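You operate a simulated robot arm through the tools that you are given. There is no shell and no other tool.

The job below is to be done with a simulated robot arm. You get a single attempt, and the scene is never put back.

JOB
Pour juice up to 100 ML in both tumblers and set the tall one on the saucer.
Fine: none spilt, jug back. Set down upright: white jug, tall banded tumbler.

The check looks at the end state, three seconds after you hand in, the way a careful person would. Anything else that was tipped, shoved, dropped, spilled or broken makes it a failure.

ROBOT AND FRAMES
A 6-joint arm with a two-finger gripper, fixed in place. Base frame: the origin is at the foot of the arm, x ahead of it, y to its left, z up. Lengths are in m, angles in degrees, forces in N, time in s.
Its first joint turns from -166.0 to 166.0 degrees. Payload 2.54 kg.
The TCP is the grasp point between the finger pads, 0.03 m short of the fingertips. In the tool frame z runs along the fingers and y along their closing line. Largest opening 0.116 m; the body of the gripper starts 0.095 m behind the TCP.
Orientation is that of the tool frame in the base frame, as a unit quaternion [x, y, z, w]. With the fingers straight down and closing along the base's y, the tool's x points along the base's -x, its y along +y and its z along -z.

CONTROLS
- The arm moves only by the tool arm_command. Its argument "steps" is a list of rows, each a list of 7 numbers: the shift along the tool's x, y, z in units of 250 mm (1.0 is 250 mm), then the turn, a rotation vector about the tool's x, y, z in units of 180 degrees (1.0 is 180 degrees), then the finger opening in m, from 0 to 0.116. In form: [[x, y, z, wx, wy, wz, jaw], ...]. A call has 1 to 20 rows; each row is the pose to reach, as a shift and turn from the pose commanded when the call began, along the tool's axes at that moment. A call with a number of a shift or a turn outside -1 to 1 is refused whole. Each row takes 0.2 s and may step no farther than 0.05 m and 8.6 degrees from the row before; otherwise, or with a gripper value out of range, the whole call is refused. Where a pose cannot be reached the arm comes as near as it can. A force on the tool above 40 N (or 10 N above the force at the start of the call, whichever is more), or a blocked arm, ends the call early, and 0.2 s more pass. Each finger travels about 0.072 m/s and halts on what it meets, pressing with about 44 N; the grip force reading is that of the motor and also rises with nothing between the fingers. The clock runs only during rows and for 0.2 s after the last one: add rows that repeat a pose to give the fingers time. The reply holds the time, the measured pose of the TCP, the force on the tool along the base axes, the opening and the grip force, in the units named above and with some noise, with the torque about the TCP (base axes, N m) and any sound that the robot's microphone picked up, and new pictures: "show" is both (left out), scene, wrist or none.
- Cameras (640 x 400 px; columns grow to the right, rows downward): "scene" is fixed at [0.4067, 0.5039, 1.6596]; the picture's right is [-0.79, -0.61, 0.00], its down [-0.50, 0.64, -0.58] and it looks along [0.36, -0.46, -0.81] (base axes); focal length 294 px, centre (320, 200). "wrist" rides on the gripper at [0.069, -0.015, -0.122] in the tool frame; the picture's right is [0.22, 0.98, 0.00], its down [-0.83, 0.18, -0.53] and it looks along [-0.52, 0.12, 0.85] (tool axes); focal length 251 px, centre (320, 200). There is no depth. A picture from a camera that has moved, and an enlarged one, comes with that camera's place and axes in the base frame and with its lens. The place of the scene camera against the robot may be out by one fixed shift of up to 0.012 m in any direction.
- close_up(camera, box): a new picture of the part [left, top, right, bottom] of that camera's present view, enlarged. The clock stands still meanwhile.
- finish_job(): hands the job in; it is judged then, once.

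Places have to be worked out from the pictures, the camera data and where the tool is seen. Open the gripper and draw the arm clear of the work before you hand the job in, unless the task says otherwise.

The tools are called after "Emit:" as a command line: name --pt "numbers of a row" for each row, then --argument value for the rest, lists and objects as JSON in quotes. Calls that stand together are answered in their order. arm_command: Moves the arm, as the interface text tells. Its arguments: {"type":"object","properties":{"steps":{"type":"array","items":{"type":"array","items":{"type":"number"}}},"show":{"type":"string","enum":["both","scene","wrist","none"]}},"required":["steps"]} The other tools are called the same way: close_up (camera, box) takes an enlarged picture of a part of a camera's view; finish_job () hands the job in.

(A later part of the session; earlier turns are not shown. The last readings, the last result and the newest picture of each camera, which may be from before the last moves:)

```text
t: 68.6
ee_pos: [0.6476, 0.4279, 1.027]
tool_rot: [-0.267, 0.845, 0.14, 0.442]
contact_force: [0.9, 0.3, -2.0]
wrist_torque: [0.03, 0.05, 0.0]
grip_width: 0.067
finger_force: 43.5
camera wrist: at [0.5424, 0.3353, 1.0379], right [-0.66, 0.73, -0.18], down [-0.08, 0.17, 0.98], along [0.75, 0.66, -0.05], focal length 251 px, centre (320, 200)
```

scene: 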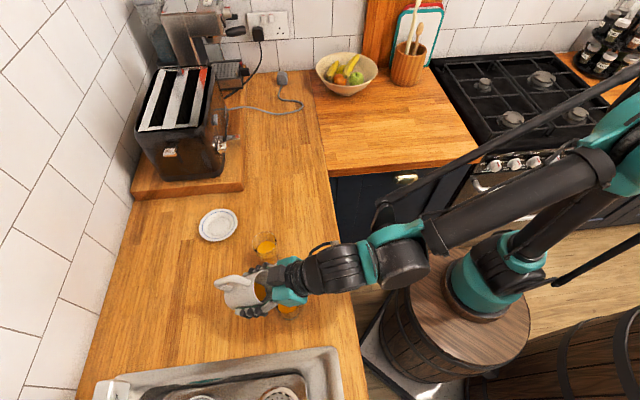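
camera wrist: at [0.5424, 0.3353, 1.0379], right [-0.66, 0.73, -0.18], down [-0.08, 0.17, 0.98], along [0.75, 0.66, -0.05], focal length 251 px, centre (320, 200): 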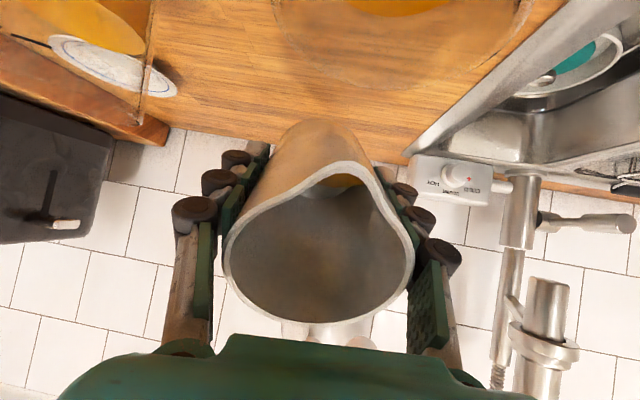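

At 55° over T2. I'll tilt to 65° and hold for about 15 mL more.

Emit:
arm_command --pt "-0.0103 0 -0.01 0 -0.0167 0 0.04" --pt "-0.0206 0 -0.02 0 -0.0333 0 0.04" --pt "-0.025 0 -0.0244 0 -0.0406 0 0.04" --pt "-0.0298 0 -0.0291 0 -0.0483 0 0.04" --pt "-0.0343 0 -0.0334 0 -0.0556 0 0.04" --pt "-0.0343 0 -0.0334 0 -0.0556 0 0.04" --pt "-0.0343 0 -0.0334 0 -0.0556 0 0.04" --pt "-0.0343 0 -0.0334 0 -0.0556 0 0.04" --pt "-0.0343 0 -0.0334 0 -0.0556 0 0.04" --pt "-0.0343 0 -0.0334 0 -0.0556 0 0.04" --pt "-0.0343 0 -0.0334 0 -0.0556 0 0.04" --pt "-0.0343 0 -0.0334 0 -0.0556 0 0.04" --show "wrist"

Emit:
close_up --camera "scene" --box '[250, 260, 320, 340]'

```text
t: 71.2
ee_pos: [0.6469, 0.4269, 1.0393]
tool_rot: [-0.253, 0.803, 0.161, 0.514]
contact_force: [-0.7, 0.4, -1.9]
wrist_torque: [0.02, 0.03, -0.03]
grip_width: 0.067
finger_force: 43.2
camera wrist: at [0.5411, 0.3346, 1.0256], right [-0.63, 0.75, -0.2], down [-0.22, 0.07, 0.97], along [0.74, 0.66, 0.12], focal length 251 px, centre (320, 200)
```

wrist: 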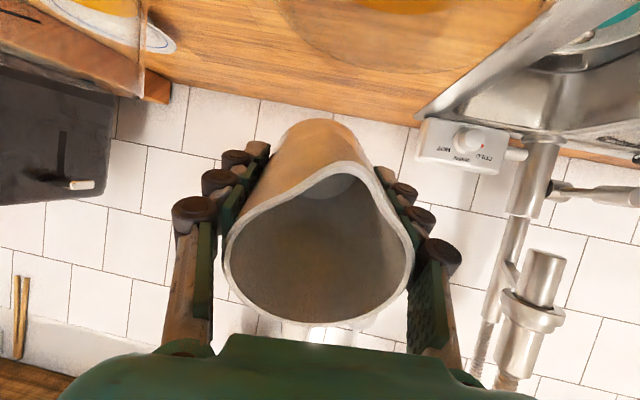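

```text
5.00 times, centred on (285, 300) of scene
camera zoom: at [0.4067, 0.5039, 1.6596], right [-0.79, -0.61, 0.0], down [-0.5, 0.64, -0.58], along [0.36, -0.46, -0.81], focal length 1470 px, centre (495, -300)
```

zoom: 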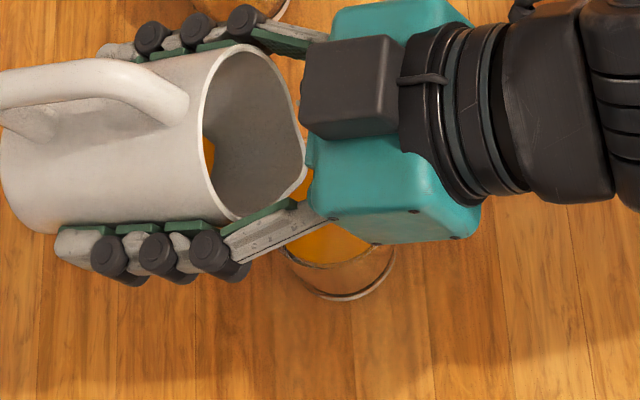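

There's a small orange patch by the spout, so I'll hold a moment more to be sure the flow has fully ended.

Emit:
arm_command --pt "0 0 0 0 0 0 0.04" --pt "0 0 0 0 0 0 0.04" --pt "0 0 0 0 0 0 0.04" --pt "0 0 0 0 0 0 0.04" --show "wrist"

Emit:
close_up --camera "scene" --box '[270, 270, 310, 300]'

Emit:
close_up --camera "wrist" --box '[220, 0, 480, 200]'

```text
t: 72.2
ee_pos: [0.6468, 0.4272, 1.0388]
tool_rot: [-0.253, 0.803, 0.161, 0.514]
contact_force: [0.2, 0.0, -2.2]
wrist_torque: [0.01, 0.05, 0.03]
grip_width: 0.067
finger_force: 44.1
camera wrist: at [0.5411, 0.3345, 1.0256], right [-0.63, 0.75, -0.2], down [-0.22, 0.07, 0.97], along [0.74, 0.66, 0.12], focal length 251 px, centre (320, 200)
```

wrist: 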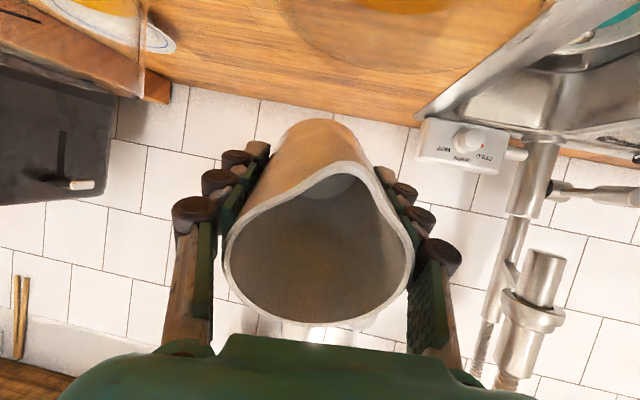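

```text
13.33 times, centred on (290, 285) of scene
camera zoom: at [0.4067, 0.5039, 1.6596], right [-0.79, -0.61, 0.0], down [-0.5, 0.64, -0.58], along [0.36, -0.46, -0.81], focal length 3921 px, centre (720, -933)
```

zoom: 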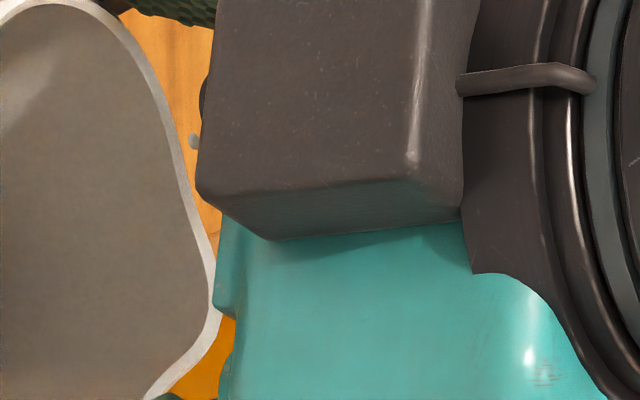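

```text
2.00 times, centred on (350, 100) of wrist
camera zoom: at [0.5411, 0.3345, 1.0256], right [-0.63, 0.75, -0.2], down [-0.22, 0.07, 0.97], along [0.74, 0.66, 0.12], focal length 503 px, centre (260, 400)
```

zoom: 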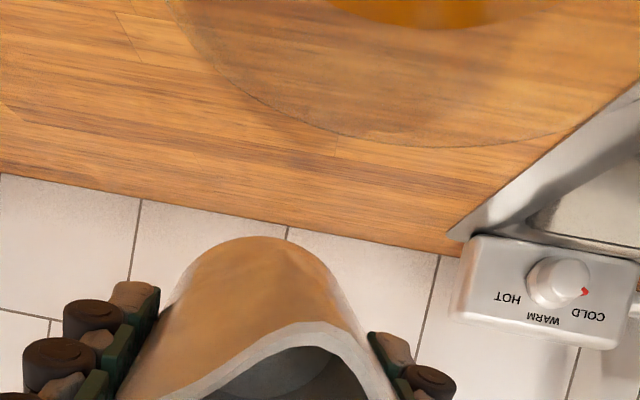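

The stream has ended; the orange patch was just T2's juice behind the spout. Back to the inspection pose for another reading.

Emit:
arm_command --pt "-0.0433 0 -0.0128 0 0.0278 0 0.04" --pt "-0.0866 0 -0.0257 0 0.0556 0 0.04" --pt "-0.1299 0 -0.0385 0 0.0833 0 0.04" --pt "-0.1732 0 -0.0513 0 0.1111 0 0.04" --pt "-0.2165 0 -0.0642 0 0.1389 0 0.04" --pt "-0.2598 0 -0.077 0 0.1667 0 0.04" --pt "-0.2381 0.0749 -0.1235 0 0.1667 0 0.04" --pt "-0.2164 0.1497 -0.17 0 0.1667 0 0.04" --pt "-0.1947 0.2246 -0.2165 0 0.1667 0 0.04" --pt "-0.173 0.2995 -0.263 0 0.1667 0 0.04" --pt "-0.1513 0.3743 -0.3095 0 0.1667 0 0.04" --pt "-0.1296 0.4492 -0.356 0 0.1667 0 0.04" --pt "-0.052 0.4492 -0.3199 0 0.1667 0 0.04" --pt "0.0256 0.4492 -0.2837 0 0.1667 0 0.04" --pt "0.1032 0.4492 -0.2476 0 0.1667 0 0.04" --pt "0.1808 0.4492 -0.2114 0 0.1667 0 0.04" --pt "0.1808 0.4492 -0.2114 0 0.1667 0 0.04" --show "both"

Emit:
close_up --camera "wrist" --box '[70, 0, 190, 80]'

Emit:
close_up --camera "wrist" --box '[90, 0, 160, 44]'

Emit:
close_up --camera "scene" --box '[240, 220, 320, 330]'

```text
t: 75.8
ee_pos: [0.5282, 0.48, 1.0193]
tool_rot: [-0.286, 0.909, 0.09, 0.289]
contact_force: [0.6, -0.2, -3.1]
wrist_torque: [0.0, 0.06, -0.01]
grip_width: 0.0669
finger_force: 43.7
camera wrist: at [0.4325, 0.3957, 1.0779], right [-0.7, 0.7, -0.13], down [0.2, 0.36, 0.91], along [0.68, 0.62, -0.39], focal length 251 px, centre (320, 200)
```

scene: 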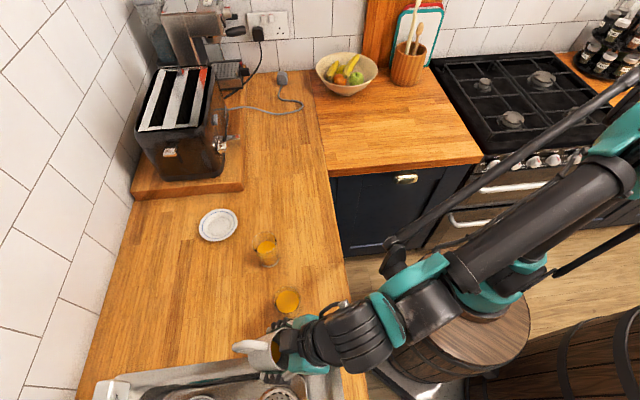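
wrist: 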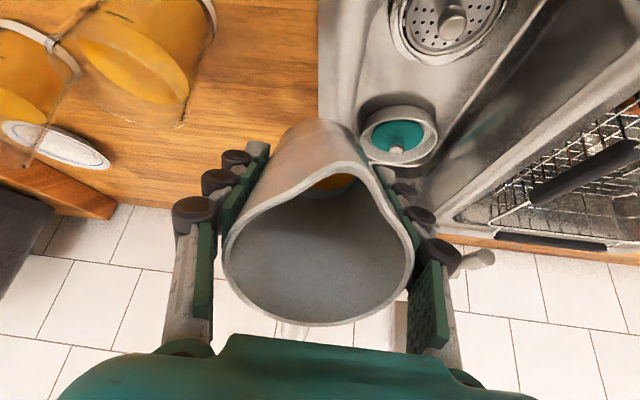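

```text
5.00 times, centred on (130, 40) of wrist
camera zoom: at [0.4325, 0.3957, 1.0779], right [-0.7, 0.7, -0.13], down [0.2, 0.36, 0.91], along [0.68, 0.62, -0.39], focal length 1257 px, centre (1270, 1000)
```

zoom: 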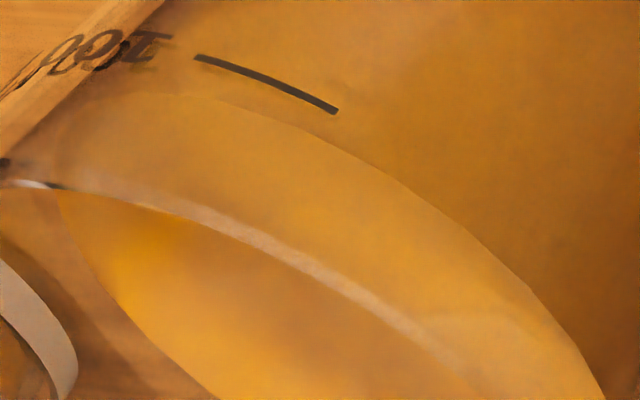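

```text
9.09 times, centred on (125, 22) of wrist
camera zoom: at [0.4325, 0.3957, 1.0779], right [-0.7, 0.7, -0.13], down [0.2, 0.36, 0.91], along [0.68, 0.62, -0.39], focal length 2286 px, centre (2093, 1818)
```

zoom: 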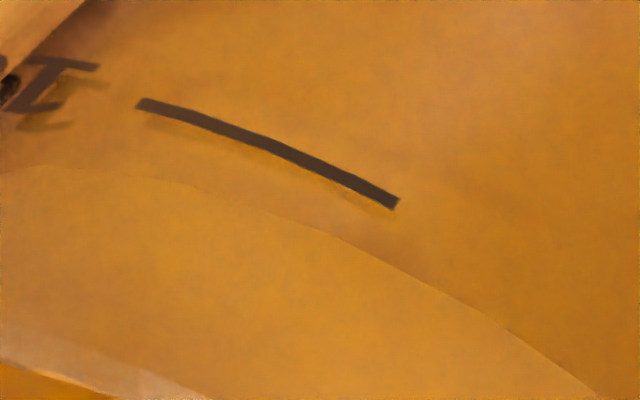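

```text
3.64 times, centred on (280, 275) of scene
camera zoom: at [0.4067, 0.5039, 1.6596], right [-0.79, -0.61, 0.0], down [-0.5, 0.64, -0.58], along [0.36, -0.46, -0.81], focal length 1069 px, centre (466, -73)
```

zoom: 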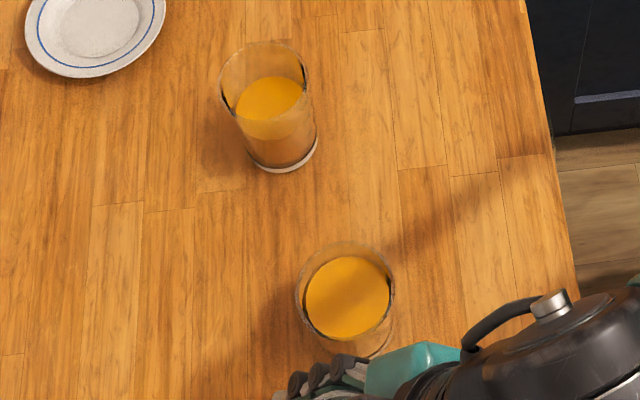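

T2 now reads right at its 100 line within about a millimetre. T1 still needs roughly 7 mL, so I'll carry the jug over to T1's pour position at 60°, under the 65° flow onset.

Emit:
arm_command --pt "-0.0631 0 -0.0901 0 0 0 0.04" --pt "-0.1262 0 -0.1802 0 0 0 0.04" --pt "-0.1893 0 -0.2703 0 0 0 0.04" --pt "-0.2524 0 -0.3604 0 0 0 0.04" --pt "-0.3016 -0.0962 -0.326 0 0 0 0.04" --pt "-0.3508 -0.1925 -0.2915 0 0 0 0.04" --pt "-0.3999 -0.2887 -0.2571 0 0 0 0.04" --pt "-0.4491 -0.385 -0.2226 0 0 0 0.04" --pt "-0.4983 -0.4812 -0.1882 0 0 0 0.04" --pt "-0.5475 -0.5774 -0.1538 0 0 0 0.04" --pt "-0.5967 -0.6737 -0.1193 0 0 0 0.04" --pt "-0.6458 -0.7699 -0.0849 0 0 0 0.04" --pt "-0.695 -0.8662 -0.0504 0 0 0 0.04" --pt "-0.7442 -0.9624 -0.016 0 0 0 0.04" --pt "-0.7112 -0.9624 0.0189 0 -0.0232 0 0.04" --pt "-0.6781 -0.9624 0.0537 0 -0.0463 0 0.04" --pt "-0.6451 -0.9624 0.0886 0 -0.0695 0 0.04" --pt "-0.6121 -0.9624 0.1235 0 -0.0926 0 0.04" --pt "-0.579 -0.9624 0.1583 0 -0.1158 0 0.04" --pt "-0.546 -0.9624 0.1932 0 -0.1389 0 0.04" --show "both"

Emit:
close_up --camera "scene" --box '[220, 190, 310, 280]'

```text
t: 80.0
ee_pos: [0.7795, 0.3638, 1.0593]
tool_rot: [-0.259, 0.824, 0.15, 0.48]
contact_force: [0.0, -0.3, -2.4]
wrist_torque: [-0.02, 0.04, -0.03]
grip_width: 0.067
finger_force: 43.7
camera wrist: at [0.6732, 0.2704, 1.0577], right [-0.65, 0.74, -0.19], down [-0.15, 0.12, 0.98], along [0.75, 0.66, 0.03], focal length 251 px, centre (320, 200)
```

scene: 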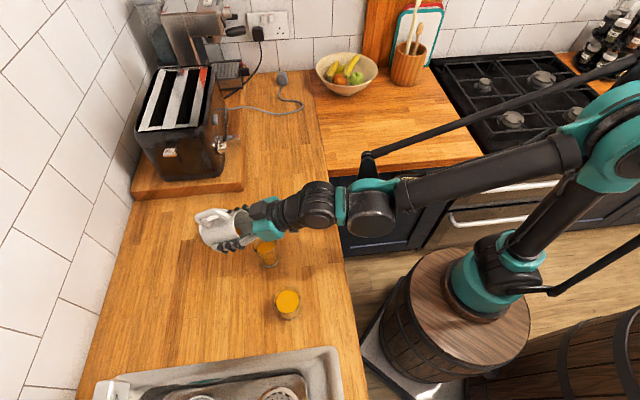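
wrist: 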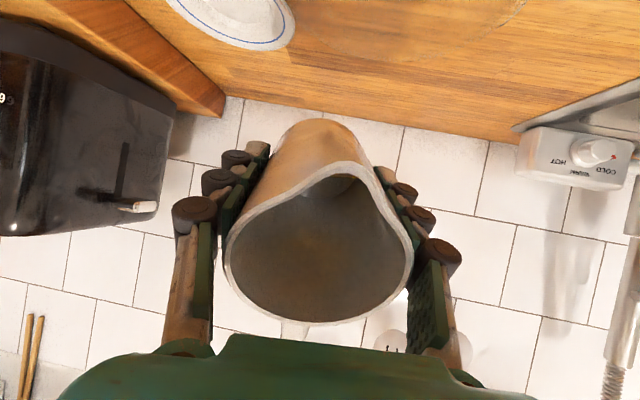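

```text
4.44 times, centred on (265, 235) of scene
camera zoom: at [0.4067, 0.5039, 1.6596], right [-0.79, -0.61, 0.0], down [-0.5, 0.64, -0.58], along [0.36, -0.46, -0.81], focal length 1307 px, centre (564, 44)
```

zoom: 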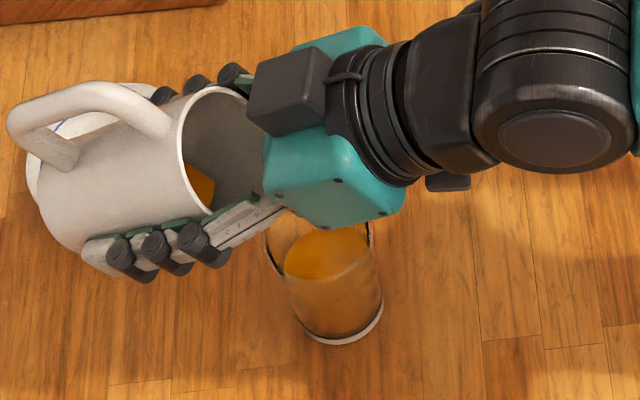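

Aligned above T1 at 60°. I'll tilt slowly to 67° and hold for about 7 mL.

Emit:
arm_command --pt "-0.0083 0 -0.0076 0 -0.013 0 0.04" --pt "-0.0165 0 -0.0152 0 -0.0259 0 0.04" --pt "-0.0207 0 -0.019 0 -0.0324 0 0.04" --pt "-0.0248 0 -0.0228 0 -0.0389 0 0.04" --pt "-0.0248 0 -0.0228 0 -0.0389 0 0.04" --pt "-0.0248 0 -0.0228 0 -0.0389 0 0.04" --pt "-0.0248 0 -0.0228 0 -0.0389 0 0.04" --pt "-0.0248 0 -0.0228 0 -0.0389 0 0.04" --pt "-0.0248 0 -0.0228 0 -0.0389 0 0.04" --pt "-0.0248 0 -0.0228 0 -0.0389 0 0.04" --pt "-0.0248 0 -0.0228 0 -0.0389 0 0.04" --pt "-0.0248 0 -0.0228 0 -0.0389 0 0.04" --show "wrist"

Emit:
close_up --camera "scene" --box '[220, 190, 310, 280]'

```text
t: 82.6
ee_pos: [0.7779, 0.363, 1.0669]
tool_rot: [-0.25, 0.794, 0.166, 0.528]
contact_force: [-0.6, -1.2, -2.3]
wrist_torque: [0.0, 0.0, -0.02]
grip_width: 0.067
finger_force: 43.7
camera wrist: at [0.6725, 0.2697, 1.0495], right [-0.63, 0.75, -0.2], down [-0.25, 0.05, 0.97], along [0.74, 0.66, 0.15], focal length 251 px, centre (320, 200)
```

wrist: 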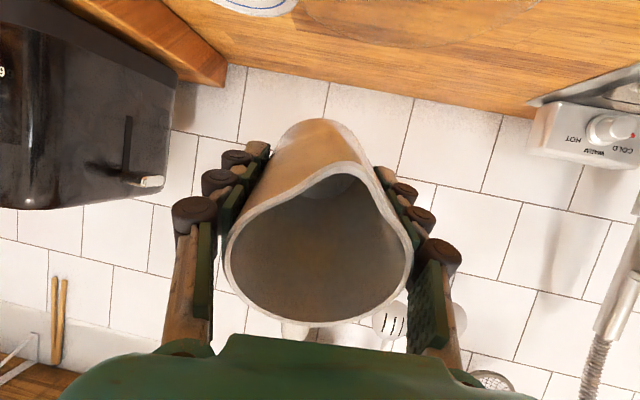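

```text
4.44 times, centred on (265, 235) of scene
camera zoom: at [0.4067, 0.5039, 1.6596], right [-0.79, -0.61, 0.0], down [-0.5, 0.64, -0.58], along [0.36, -0.46, -0.81], focal length 1307 px, centre (564, 44)
```

zoom: 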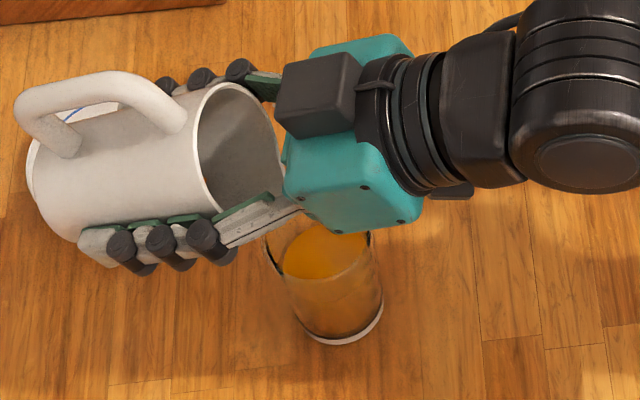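

The pour has stopped. I'll tilt back and move to the matching inspection pose for T1, with the same relative view used for T2.

Emit:
arm_command --pt "-0.0413 0 -0.0103 0 0.0296 0 0.04" --pt "-0.0825 0 -0.0205 0 0.0593 0 0.04" --pt "-0.1238 0 -0.0308 0 0.0889 0 0.04" --pt "-0.1651 0 -0.0411 0 0.1185 0 0.04" --pt "-0.2063 0 -0.0513 0 0.1482 0 0.04" --pt "-0.2476 0 -0.0616 0 0.1778 0 0.04" --pt "-0.2277 0.0749 -0.1085 0 0.1778 0 0.04" --pt "-0.2079 0.1497 -0.1553 0 0.1778 0 0.04" --pt "-0.188 0.2246 -0.2022 0 0.1778 0 0.04" --pt "-0.1681 0.2995 -0.2491 0 0.1778 0 0.04" --pt "-0.1483 0.3743 -0.2959 0 0.1778 0 0.04" --pt "-0.1284 0.4492 -0.3428 0 0.1778 0 0.04" --pt "-0.0474 0.4492 -0.3085 0 0.1778 0 0.04" --pt "0.0335 0.4492 -0.2742 0 0.1778 0 0.04" --pt "0.1145 0.4492 -0.2398 0 0.1778 0 0.04" --pt "0.1954 0.4492 -0.2055 0 0.1778 0 0.04" --pt "0.2764 0.4492 -0.1712 0 0.1778 0 0.04" --pt "0.2764 0.4492 -0.1712 0 0.1778 0 0.04" --show "both"

Emit:
close_up --camera "wrist" --box '[70, 0, 190, 80]'

Emit:
close_up --camera "wrist" --box '[40, 0, 220, 140]'

Emit:
close_up --camera "scene" --box '[245, 228, 289, 272]'

```text
t: 86.4
ee_pos: [0.6594, 0.4157, 1.0211]
tool_rot: [-0.287, 0.909, 0.091, 0.288]
contact_force: [-0.9, -0.3, -2.3]
wrist_torque: [-0.03, 0.0, 0.02]
grip_width: 0.0672
finger_force: 44.0
camera wrist: at [0.5646, 0.3308, 1.0781], right [-0.7, 0.7, -0.12], down [0.2, 0.36, 0.91], along [0.68, 0.62, -0.39], focal length 251 px, centre (320, 200)
```

scene: 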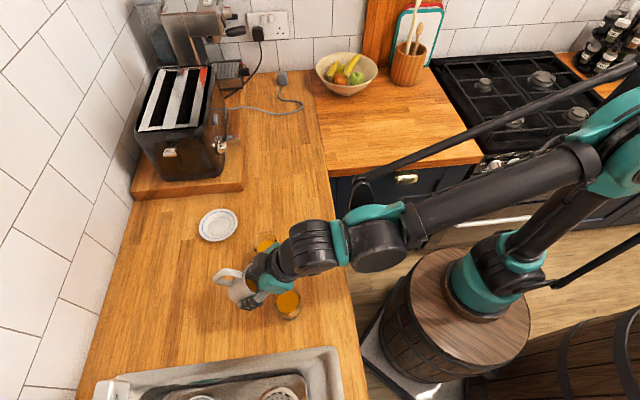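
wrist: 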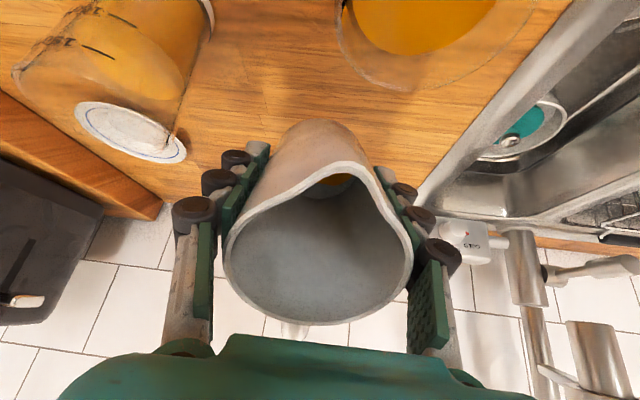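

```text
5.00 times, centred on (130, 40) of wrist
camera zoom: at [0.5646, 0.3308, 1.0781], right [-0.7, 0.7, -0.12], down [0.2, 0.36, 0.91], along [0.68, 0.62, -0.39], focal length 1257 px, centre (1270, 1000)
```

zoom: 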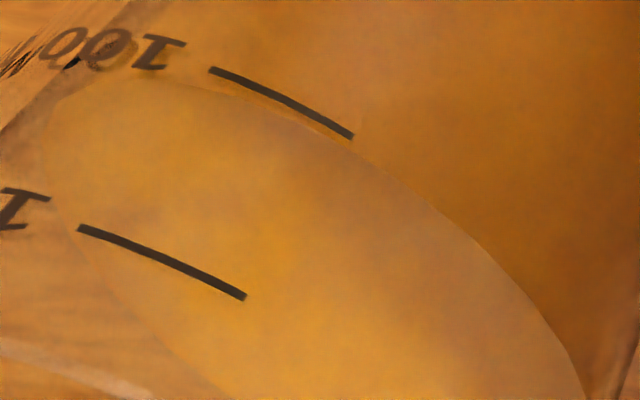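

```text
2.86 times, centred on (130, 70) of wrist
camera zoom: at [0.5646, 0.3308, 1.0781], right [-0.7, 0.7, -0.12], down [0.2, 0.36, 0.91], along [0.68, 0.62, -0.39], focal length 718 px, centre (863, 571)
```

zoom: 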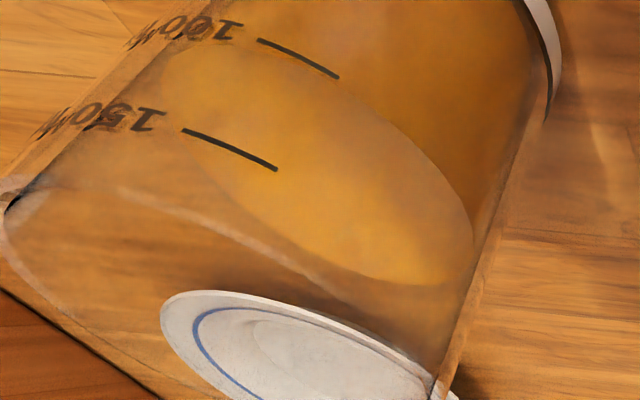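

```text
9.09 times, centred on (267, 250) of scene
camera zoom: at [0.4067, 0.5039, 1.6596], right [-0.79, -0.61, 0.0], down [-0.5, 0.64, -0.58], along [0.36, -0.46, -0.81], focal length 2674 px, centre (802, -254)
```

zoom: 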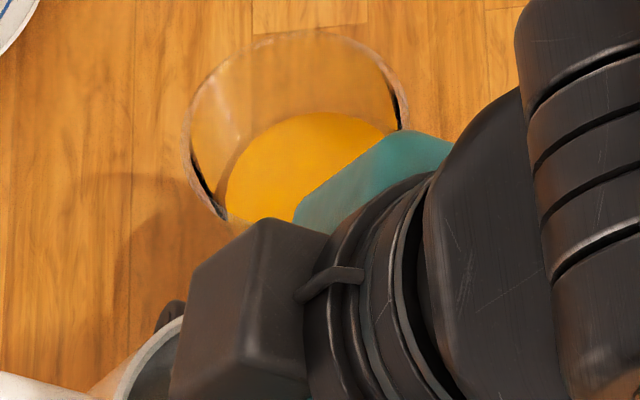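

T1's surface fit puts its level within about 1 mm of the 100 line, and T2 likewise. I'll bring the jug upright now, lifting clear, and head back toward its original place.

Emit:
arm_command --pt "-0.0316 0 -0.0451 0 0.012 0 0.04" --pt "-0.0631 -0.03 -0.0901 0 0.0365 0 0.04" --pt "-0.0947 -0.06 -0.1352 0 0.061 0 0.04" --pt "-0.1262 -0.1 -0.1802 0 0.0852 0 0.04" --pt "-0.1578 -0.14 -0.2253 0 0.1095 0 0.04" --pt "-0.1893 -0.18 -0.2703 0 0.1338 0 0.04" --pt "-0.2209 -0.22 -0.3154 0 0.158 0 0.04" --pt "-0.2524 -0.24 -0.3604 0 0.1815 0 0.04" --pt "-0.2524 -0.24 -0.3604 0 0.1946 0 0.04" --pt "-0.2524 -0.24 -0.3604 0 0.1946 0 0.04" --show "wrist"

Emit:
close_up --camera "scene" --box '[200, 180, 340, 330]'

```text
t: 88.6
ee_pos: [0.6924, 0.367, 1.1299]
tool_rot: [-0.301, 0.954, 0.0, 0.003]
contact_force: [-0.4, -0.6, -2.6]
wrist_torque: [-0.04, 0.05, -0.03]
grip_width: 0.0671
finger_force: 43.8
camera wrist: at [0.6449, 0.3148, 1.2504], right [-0.74, 0.68, 0.0], down [0.57, 0.62, 0.54], along [0.36, 0.39, -0.84], focal length 251 px, centre (320, 200)
```

wrist: 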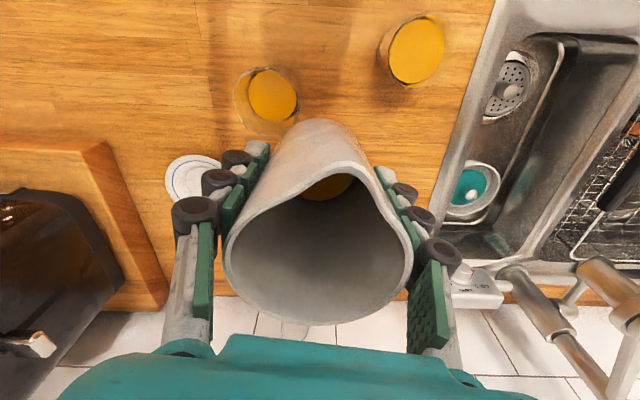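

```text
2.67 times, centred on (270, 255) of scene
camera zoom: at [0.4067, 0.5039, 1.6596], right [-0.79, -0.61, 0.0], down [-0.5, 0.64, -0.58], along [0.36, -0.46, -0.81], focal length 784 px, centre (453, 53)
```

zoom: 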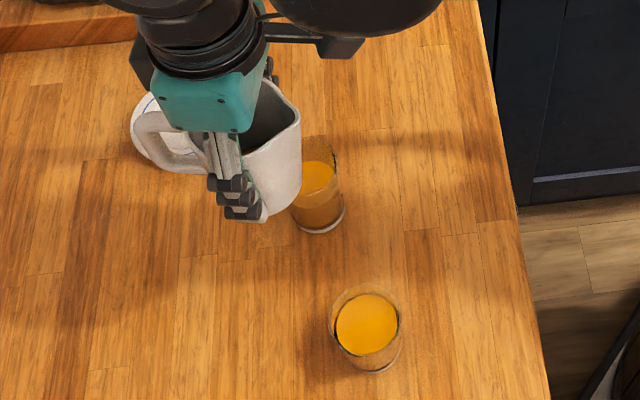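

The jug is upright, both tumblers show juice and the worktop looks dry. I'll carry the jug back above its starting spot, turning it to the original heading.

Emit:
arm_command --pt "0.0046 -0.0171 0 0 0 0.0169 0.04" --pt "0.0138 -0.0512 0 0 0 0.0508 0.04" --pt "0.0253 -0.0939 0 0 0 0.0931 0.04" --pt "0.038 -0.1409 0 0 0 0.1396 0.04" --pt "0.0506 -0.1879 0 0 0 0.1861 0.04" --pt "0.0633 -0.2349 0 0 0 0.2327 0.04" --pt "0.0759 -0.2818 0 0 0 0.2792 0.04" --pt "0.0886 -0.3288 0 0 0 0.3257 0.04" --pt "0.1012 -0.3758 0 0 0 0.3722 0.04" --pt "0.1139 -0.4227 0 0 0 0.4188 0.04" --pt "0.1265 -0.4697 0 0 0 0.4653 0.04" --pt "0.1392 -0.5167 0 0 0 0.5118 0.04" --pt "0.1518 -0.5636 0 0 0 0.5584 0.04" --pt "0.1645 -0.6106 0 0 0 0.6049 0.04" --pt "0.1771 -0.6576 0 0 0 0.6514 0.04" --pt "0.1898 -0.7046 0 0 0 0.698 0.04" --pt "0.2024 -0.7515 0 0 0 0.7445 0.04" --pt "0.2151 -0.7985 0 0 0 0.791 0.04" --pt "0.2243 -0.8327 0 0 0 0.8249 0.04" --pt "0.23 -0.854 0 0 0 0.846 0.04" --show "both"

Emit:
arm_command --pt "0 0 0 0 0 0 0.04" --show "none"

Emit:
arm_command --pt "0 0 0 0 0 0 0.04" --show "none"

```text
t: 92.8
ee_pos: [0.7689, 0.159, 1.1312]
tool_rot: [0.855, 0.518, 0.002, 0.001]
contact_force: [0.2, 0.4, -3.3]
wrist_torque: [0.03, -0.02, -0.01]
grip_width: 0.0672
finger_force: 44.1
camera wrist: at [0.7865, 0.2268, 1.251], right [0.97, -0.26, 0.0], down [-0.22, -0.82, 0.53], along [-0.14, -0.51, -0.85], focal length 251 px, centre (320, 200)
```

scene: 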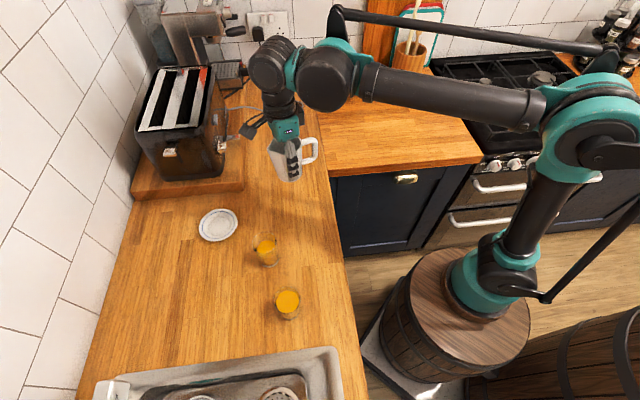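
wrist: 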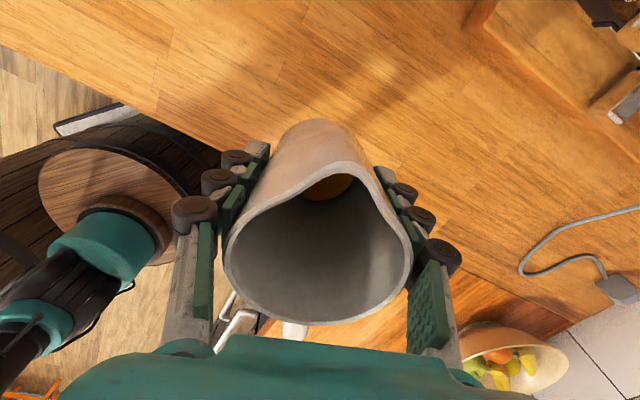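

```text
t: 93.2
ee_pos: [0.7678, 0.16, 1.1302]
tool_rot: [0.854, 0.52, 0.002, 0.001]
contact_force: [0.1, 0.0, -2.4]
wrist_torque: [0.04, -0.01, 0.01]
grip_width: 0.067
finger_force: 43.5
```

```text
t: 93.6
ee_pos: [0.7676, 0.1589, 1.1309]
tool_rot: [0.854, 0.52, 0.002, 0.001]
contact_force: [-0.7, 0.1, -3.2]
wrist_torque: [0.03, -0.02, -0.05]
grip_width: 0.0668
finger_force: 44.4
```

The jug is above its starting spot at the original heading. I'll lower it to just above the worktop.

Emit:
arm_command --pt "0 0 0.04 0 0 0 0.04" --pt "0 0 0.12 0 0 0 0.04" --pt "0 0 0.21 0 0 0 0.04" --pt "0 0 0.3 0 0 0 0.04" --pt "0 0 0.39 0 0 0 0.04" --pt "0 0 0.48 0 0 0 0.04" --pt "0 0 0.56 0 0 0 0.04" --pt "0 0 0.62 0 0 0 0.04" --pt "0 0 0.655 0 0 0 0.04" --pt "0 0 0.67 0 0 0 0.04" --pt "0 0 0.67 0 0 0 0.04" --show "both"

Emit:
close_up --camera "scene" --box '[240, 140, 360, 230]'

```text
t: 96.0
ee_pos: [0.7687, 0.1581, 0.9628]
tool_rot: [0.854, 0.52, 0.001, 0.0]
contact_force: [-0.9, 0.5, -2.9]
wrist_torque: [0.03, -0.01, 0.01]
grip_width: 0.067
finger_force: 44.2
camera wrist: at [0.7868, 0.227, 1.0834], right [0.97, -0.26, 0.0], down [-0.22, -0.82, 0.53], along [-0.13, -0.52, -0.85], focal length 251 px, centre (320, 200)
```

scene: 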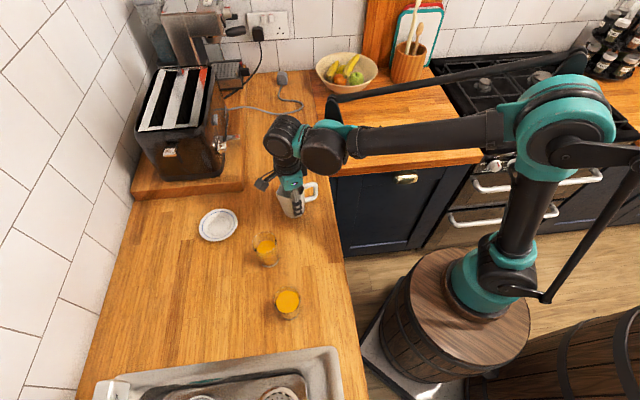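
wrist: 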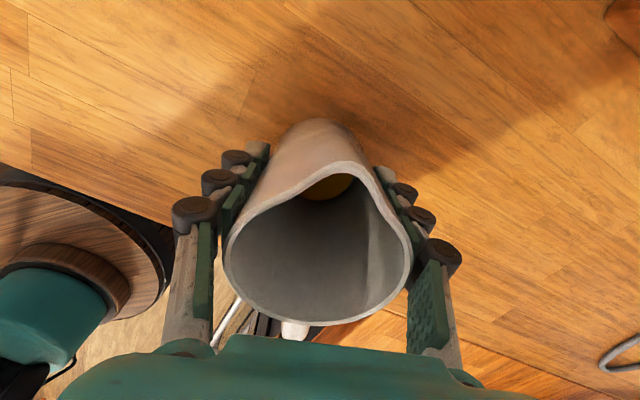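

```text
4.44 times, centred on (300, 185) of scene
camera zoom: at [0.4067, 0.5039, 1.6596], right [-0.79, -0.61, 0.0], down [-0.5, 0.64, -0.58], along [0.36, -0.46, -0.81], focal length 1307 px, centre (409, 267)
```

zoom: 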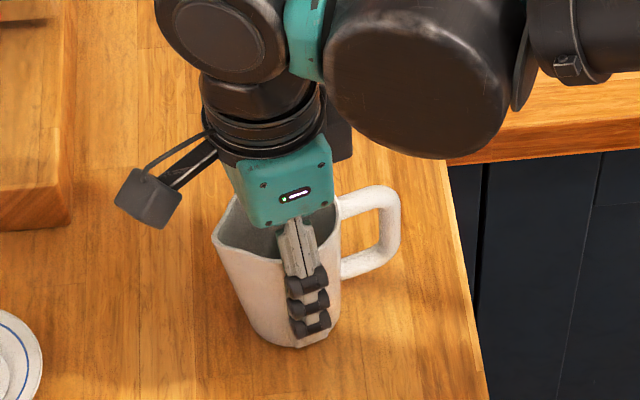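

TCP is at 0.963, about 5 mm above the set-down height. I'll lower in 1 mm steps and watch for contact.

Emit:
arm_command --pt "0 0 0.004 0 0 0 0.04" --pt "0 0 0.008 0 0 0 0.04" --pt "0 0 0.012 0 0 0 0.04" --pt "0 0 0.015 0 0 0 0.04" --pt "0 0 0.015 0 0 0 0.04" --show "none"

Emit:
arm_command --pt "0 0 0.003 0 0 0 0.04" --pt "0 0 0.003 0 0 0 0.04" --show "none"

Emit:
arm_command --pt "0 0 0.003 0 0 0 0.04" --pt "0 0 0.003 0 0 0 0.04" --show "none"

```text
t: 97.2
ee_pos: [0.7685, 0.1589, 0.9602]
tool_rot: [0.854, 0.52, 0.002, 0.001]
contact_force: [6.7, 3.5, 29.5]
wrist_torque: [-0.28, 0.27, 0.02]
grip_width: 0.0673
finger_force: 44.2
```

```text
t: 97.8
ee_pos: [0.7684, 0.1591, 0.9594]
tool_rot: [0.854, 0.521, 0.003, 0.001]
contact_force: [8.0, 2.2, 28.7]
wrist_torque: [-0.14, 0.15, 0.03]
grip_width: 0.0673
finger_force: 44.1
```

```text
t: 98.4
ee_pos: [0.7686, 0.1597, 0.9577]
tool_rot: [0.854, 0.52, 0.003, 0.0]
contact_force: [7.9, 0.4, 28.3]
wrist_torque: [-0.11, 0.26, 0.03]
grip_width: 0.067
finger_force: 44.1
```

Contact was made, with the jug pressed on the worktop at about 28 N. I'll ease up slightly to relieve that before opening.

Emit:
arm_command --pt "0 0 -0.003 0 0 0 0.04" --pt "0 0 -0.004 0 0 0 0.04" --show "none"

Emit:
arm_command --pt "0 0 -0.003 0 0 0 0.04" --show "none"

```text
t: 99.0
ee_pos: [0.7672, 0.1588, 0.957]
tool_rot: [0.854, 0.52, 0.001, 0.001]
contact_force: [0.1, 1.4, -2.1]
wrist_torque: [0.02, -0.02, 0.02]
grip_width: 0.0668
finger_force: 44.0
```

```text
t: 99.4
ee_pos: [0.7692, 0.1585, 0.9594]
tool_rot: [0.854, 0.52, 0.002, 0.001]
contact_force: [0.3, -0.9, -2.8]
wrist_torque: [0.03, -0.01, 0.02]
grip_width: 0.0667
finger_force: 43.6
```

The reading is back to hanging weight, so the jug is just off the surface by a millimetre or less. I'll ease down a touch until it's lightly resting.

Emit:
arm_command --pt "0 0 0.002 0 0 0 0.04" --pt "0 0 0.0035 0 0 0 0.04" --show "none"

Emit:
arm_command --pt "0 0 0.002 0 0 0 0.04" --show "none"

```text
t: 100.0
ee_pos: [0.769, 0.1593, 0.9576]
tool_rot: [0.854, 0.52, 0.001, 0.001]
contact_force: [0.3, 0.4, -2.7]
wrist_torque: [0.05, -0.01, -0.02]
grip_width: 0.067
finger_force: 44.0
```

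```text
t: 100.4
ee_pos: [0.7691, 0.1581, 0.9584]
tool_rot: [0.854, 0.52, 0.002, 0.001]
contact_force: [0.5, -1.2, -0.2]
wrist_torque: [-0.01, 0.02, 0.01]
grip_width: 0.067
finger_force: 43.9
```

It's resting lightly now (vertical force near zero). I'll open the fingers in two stages.

Emit:
arm_command --pt "0 0 0.001 0 0 0 0.07" --pt "0 0 0.001 0 0 0 0.075" --pt "0 0 0.001 0 0 0 0.09" --pt "0 0 0.001 0 0 0 0.11" --pt "0 0 0.001 0 0 0 0.116" --pt "0 0 0.001 0 0 0 0.116" --show "both"

Emit:
close_up --camera "scene" --box '[240, 140, 360, 230]'

```text
t: 101.8
ee_pos: [0.768, 0.1587, 0.9581]
tool_rot: [0.854, 0.52, 0.003, -0.001]
contact_force: [0.6, 0.2, 0.0]
wrist_torque: [0.02, 0.02, -0.02]
grip_width: 0.1161
finger_force: 0.0
camera wrist: at [0.7869, 0.2269, 1.0783], right [0.97, -0.26, 0.0], down [-0.22, -0.82, 0.53], along [-0.13, -0.51, -0.85], focal length 251 px, centre (320, 200)
```

scene: 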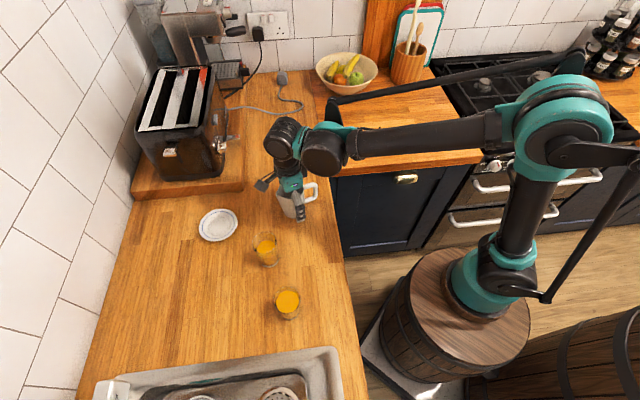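
wrist: 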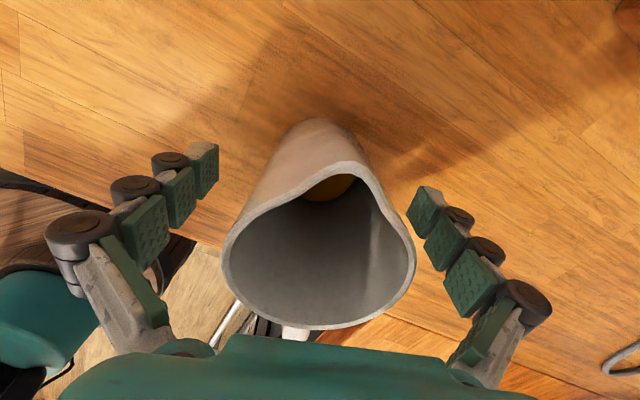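

```text
4.44 times, centred on (300, 185) of scene
camera zoom: at [0.4067, 0.5039, 1.6596], right [-0.79, -0.61, 0.0], down [-0.5, 0.64, -0.58], along [0.36, -0.46, -0.81], focal length 1307 px, centre (409, 267)
```

zoom: 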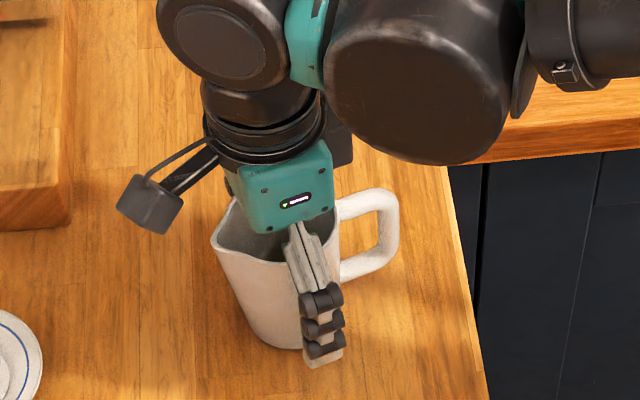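

The jug is released upright in its original spot. I'll withdraw straight up.

Emit:
arm_command --pt "0 0 -0.04 0 0 0 0.116" --pt "0 0 -0.14 0 0 0 0.116" --pt "0 0 -0.28 0 0 0 0.116" --pt "0 0 -0.44 0 0 0 0.116" --pt "0 0 -0.6 0 0 0 0.116" --pt "0 0 -0.76 0 0 0 0.116" --pt "0 0 -0.84 0 0 0 0.116" --show "wrist"

```text
t: 103.4
ee_pos: [0.7667, 0.1584, 1.1685]
tool_rot: [0.854, 0.519, 0.003, 0.001]
contact_force: [-0.4, 0.7, 0.8]
wrist_torque: [0.02, 0.0, 0.03]
grip_width: 0.116
finger_force: 0.0
camera wrist: at [0.786, 0.2264, 1.2891], right [0.97, -0.26, 0.0], down [-0.22, -0.82, 0.53], along [-0.13, -0.52, -0.85], focal length 251 px, centre (320, 200)
```

wrist: 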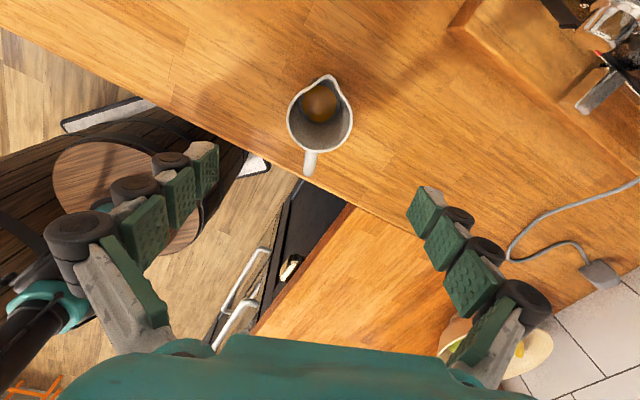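

The jug stands clear behind me. Now I'll swing the empty gripper round to heading 33° in front of the tumblers, for a level-height look at both.

Emit:
arm_command --pt "-0.005 -0.0496 0 0 0 -0.0418 0.116" --pt "-0.01 -0.0993 0 0 0 -0.0835 0.116" --pt "-0.015 -0.1489 0 0 0 -0.1253 0.116" --pt "-0.02 -0.1985 0 0 0 -0.167 0.116" --pt "-0.025 -0.2481 0 0 0 -0.2088 0.116" --pt "-0.03 -0.2978 0 0 0 -0.2505 0.116" --pt "-0.035 -0.3474 0 0 0 -0.2923 0.116" --pt "-0.04 -0.397 0 0 0 -0.334 0.116" --pt "-0.045 -0.4466 0 0 0 -0.3758 0.116" --pt "-0.05 -0.4963 0 0 0 -0.4175 0.116" --pt "-0.055 -0.5459 0 0 0 -0.4593 0.116" --pt "-0.06 -0.5955 0 0 0 -0.501 0.116" --pt "-0.065 -0.6451 0 0 0 -0.5428 0.116" --pt "-0.07 -0.6948 0 0 0 -0.5845 0.116" --pt "-0.075 -0.7444 0 0 0 -0.6263 0.116" --pt "-0.08 -0.794 0 0 0 -0.668 0.116" --pt "-0.085 -0.8436 0 0 0 -0.7098 0.116" --pt "-0.09 -0.8933 0 0 0 -0.7515 0.116" --pt "-0.095 -0.9429 0 0 0 -0.7933 0.116" --pt "-0.1 -0.9925 0 0 0 -0.835 0.116" --show "none"

```text
t: 107.6
ee_pos: [0.5355, 0.2505, 1.168]
tool_rot: [-0.285, 0.959, -0.001, 0.002]
contact_force: [0.6, 0.0, 0.4]
wrist_torque: [0.0, 0.06, -0.04]
grip_width: 0.1163
finger_force: 0.0
```

Heading 33° is reached. I'll pitch the gripper outward 55° and lower, so the camera sits near the tumblers' mark height and looks nearly level.

Emit:
arm_command --pt "0.009 0.01 0.085 0 -0.034 0 0.116" --pt "0.018 0.019 0.17 0 -0.068 0 0.116" --pt "0.027 0.029 0.255 0 -0.102 0 0.116" --pt "0.036 0.038 0.34 0 -0.136 0 0.116" --pt "0.044 0.048 0.425 0 -0.17 0 0.116" --pt "0.053 0.057 0.51 0 -0.204 0 0.116" --pt "0.062 0.067 0.594 0 -0.238 0 0.116" --pt "0.071 0.076 0.679 0 -0.272 0 0.116" --pt "0.08 0.086 0.764 0 -0.3056 0 0.116" --pt "0.08 0.086 0.764 0 -0.3056 0 0.116" --show "both"

```text
t: 109.8
ee_pos: [0.5079, 0.2577, 0.9754]
tool_rot: [-0.251, 0.85, 0.131, 0.445]
contact_force: [-0.5, 0.8, 1.3]
wrist_torque: [-0.01, 0.02, 0.02]
grip_width: 0.116
finger_force: 0.1
camera wrist: at [0.3997, 0.1687, 0.9874], right [-0.63, 0.75, -0.18], down [-0.07, 0.17, 0.98], along [0.77, 0.64, -0.05], focal length 251 px, centre (320, 200)
```

scene: 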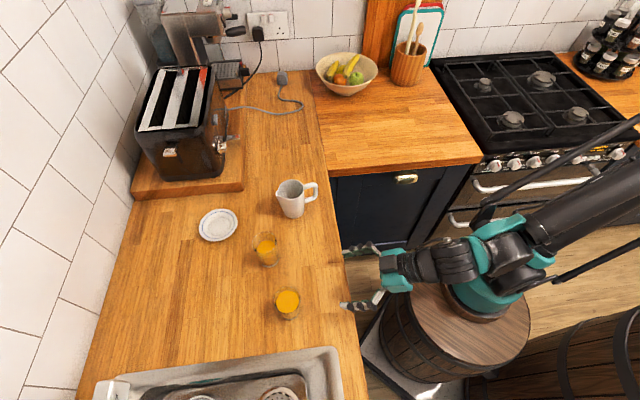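
wrist: 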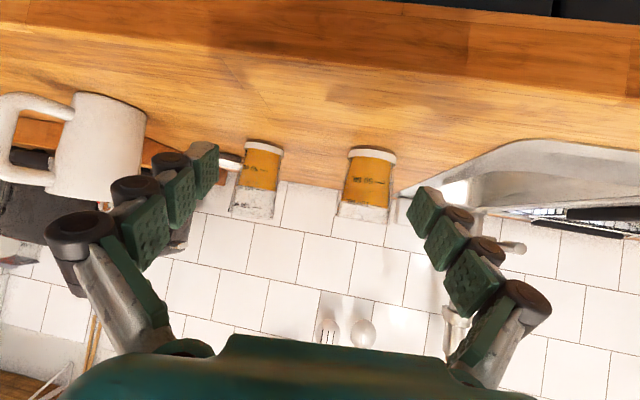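

Excellent, a near-level view of both tumblers between the fingers. I'll enlarge each to read the levels.

Emit:
close_up --camera "wrist" --box '[220, 135, 300, 225]'

Emit:
close_up --camera "wrist" --box '[325, 140, 405, 230]'

Emit:
close_up --camera "wrist" --box '[345, 165, 395, 195]'

Emit:
close_up --camera "wrist" --box '[235, 165, 285, 205]'

```text
4.44 times, centred on (260, 180) of wrist
camera zoom: at [0.3997, 0.1687, 0.9874], right [-0.63, 0.75, -0.18], down [-0.07, 0.17, 0.98], along [0.77, 0.64, -0.05], focal length 1118 px, centre (587, 289)
```

zoom: 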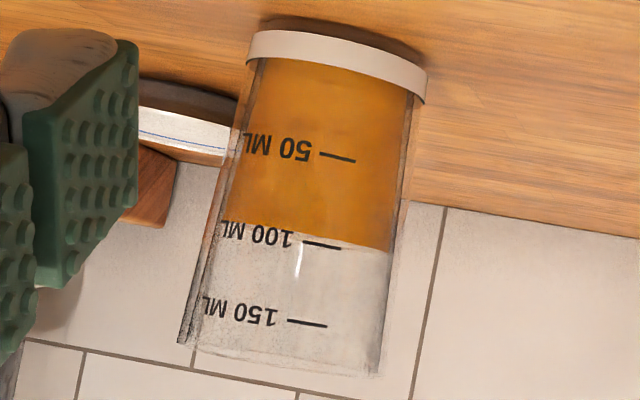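

```text
4.44 times, centred on (365, 185) of wrist
camera zoom: at [0.3997, 0.1687, 0.9874], right [-0.63, 0.75, -0.18], down [-0.07, 0.17, 0.98], along [0.77, 0.64, -0.05], focal length 1118 px, centre (120, 267)
```

zoom: 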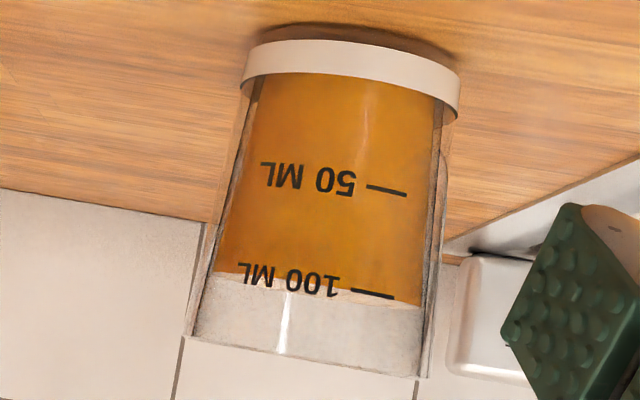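

```text
12.80 times, centred on (370, 180) of wrist
camera zoom: at [0.3997, 0.1687, 0.9874], right [-0.63, 0.75, -0.18], down [-0.07, 0.17, 0.98], along [0.77, 0.64, -0.05], focal length 3218 px, centre (-320, 456)
```

zoom: 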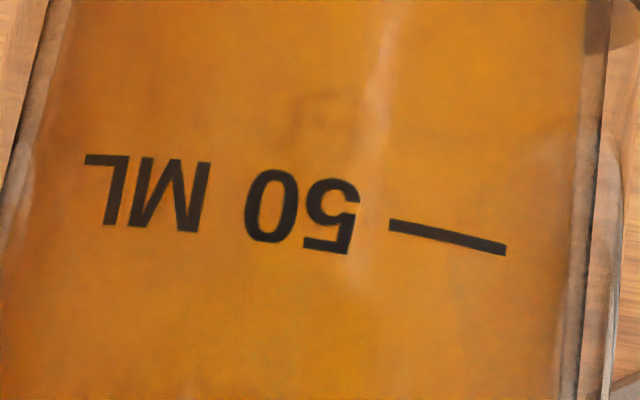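

```text
10.00 times, centred on (260, 185) of wrist
camera zoom: at [0.3997, 0.1687, 0.9874], right [-0.63, 0.75, -0.18], down [-0.07, 0.17, 0.98], along [0.77, 0.64, -0.05], focal length 2514 px, centre (920, 350)
```

zoom: 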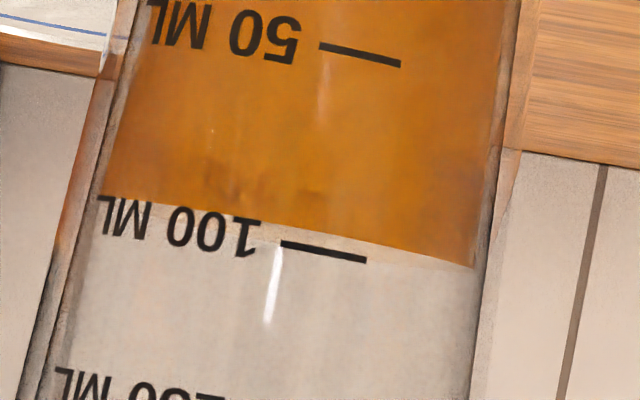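

T1 reads about 97 mL, its level just touching under the 100 line. I'll zoom on T2's 100 mark.

Emit:
close_up --camera "wrist" --box '[335, 180, 395, 222]'

Emit:
close_up --camera "wrist" --box '[240, 175, 280, 203]'

```text
9.52 times, centred on (365, 201) of wrist
camera zoom: at [0.3997, 0.1687, 0.9874], right [-0.63, 0.75, -0.18], down [-0.07, 0.17, 0.98], along [0.77, 0.64, -0.05], focal length 2395 px, centre (-109, 190)
```

zoom: 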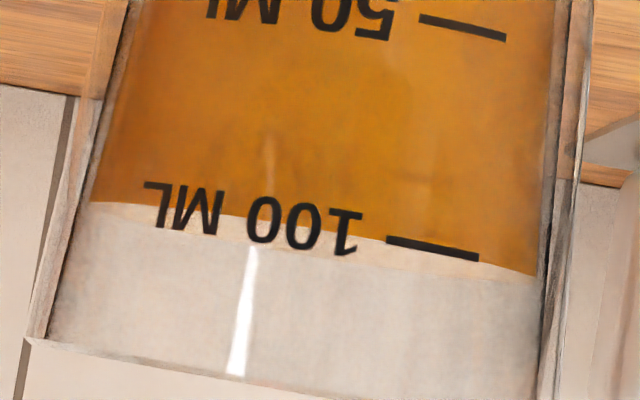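

```text
14.29 times, centred on (260, 189) of wrist
camera zoom: at [0.3997, 0.1687, 0.9874], right [-0.63, 0.75, -0.18], down [-0.07, 0.17, 0.98], along [0.77, 0.64, -0.05], focal length 3592 px, centre (1177, 357)
```

zoom: 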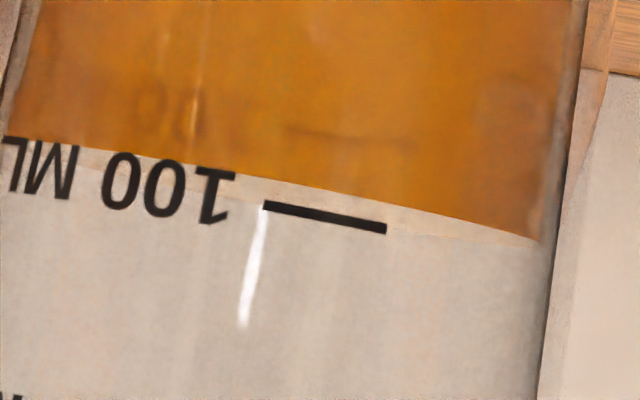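

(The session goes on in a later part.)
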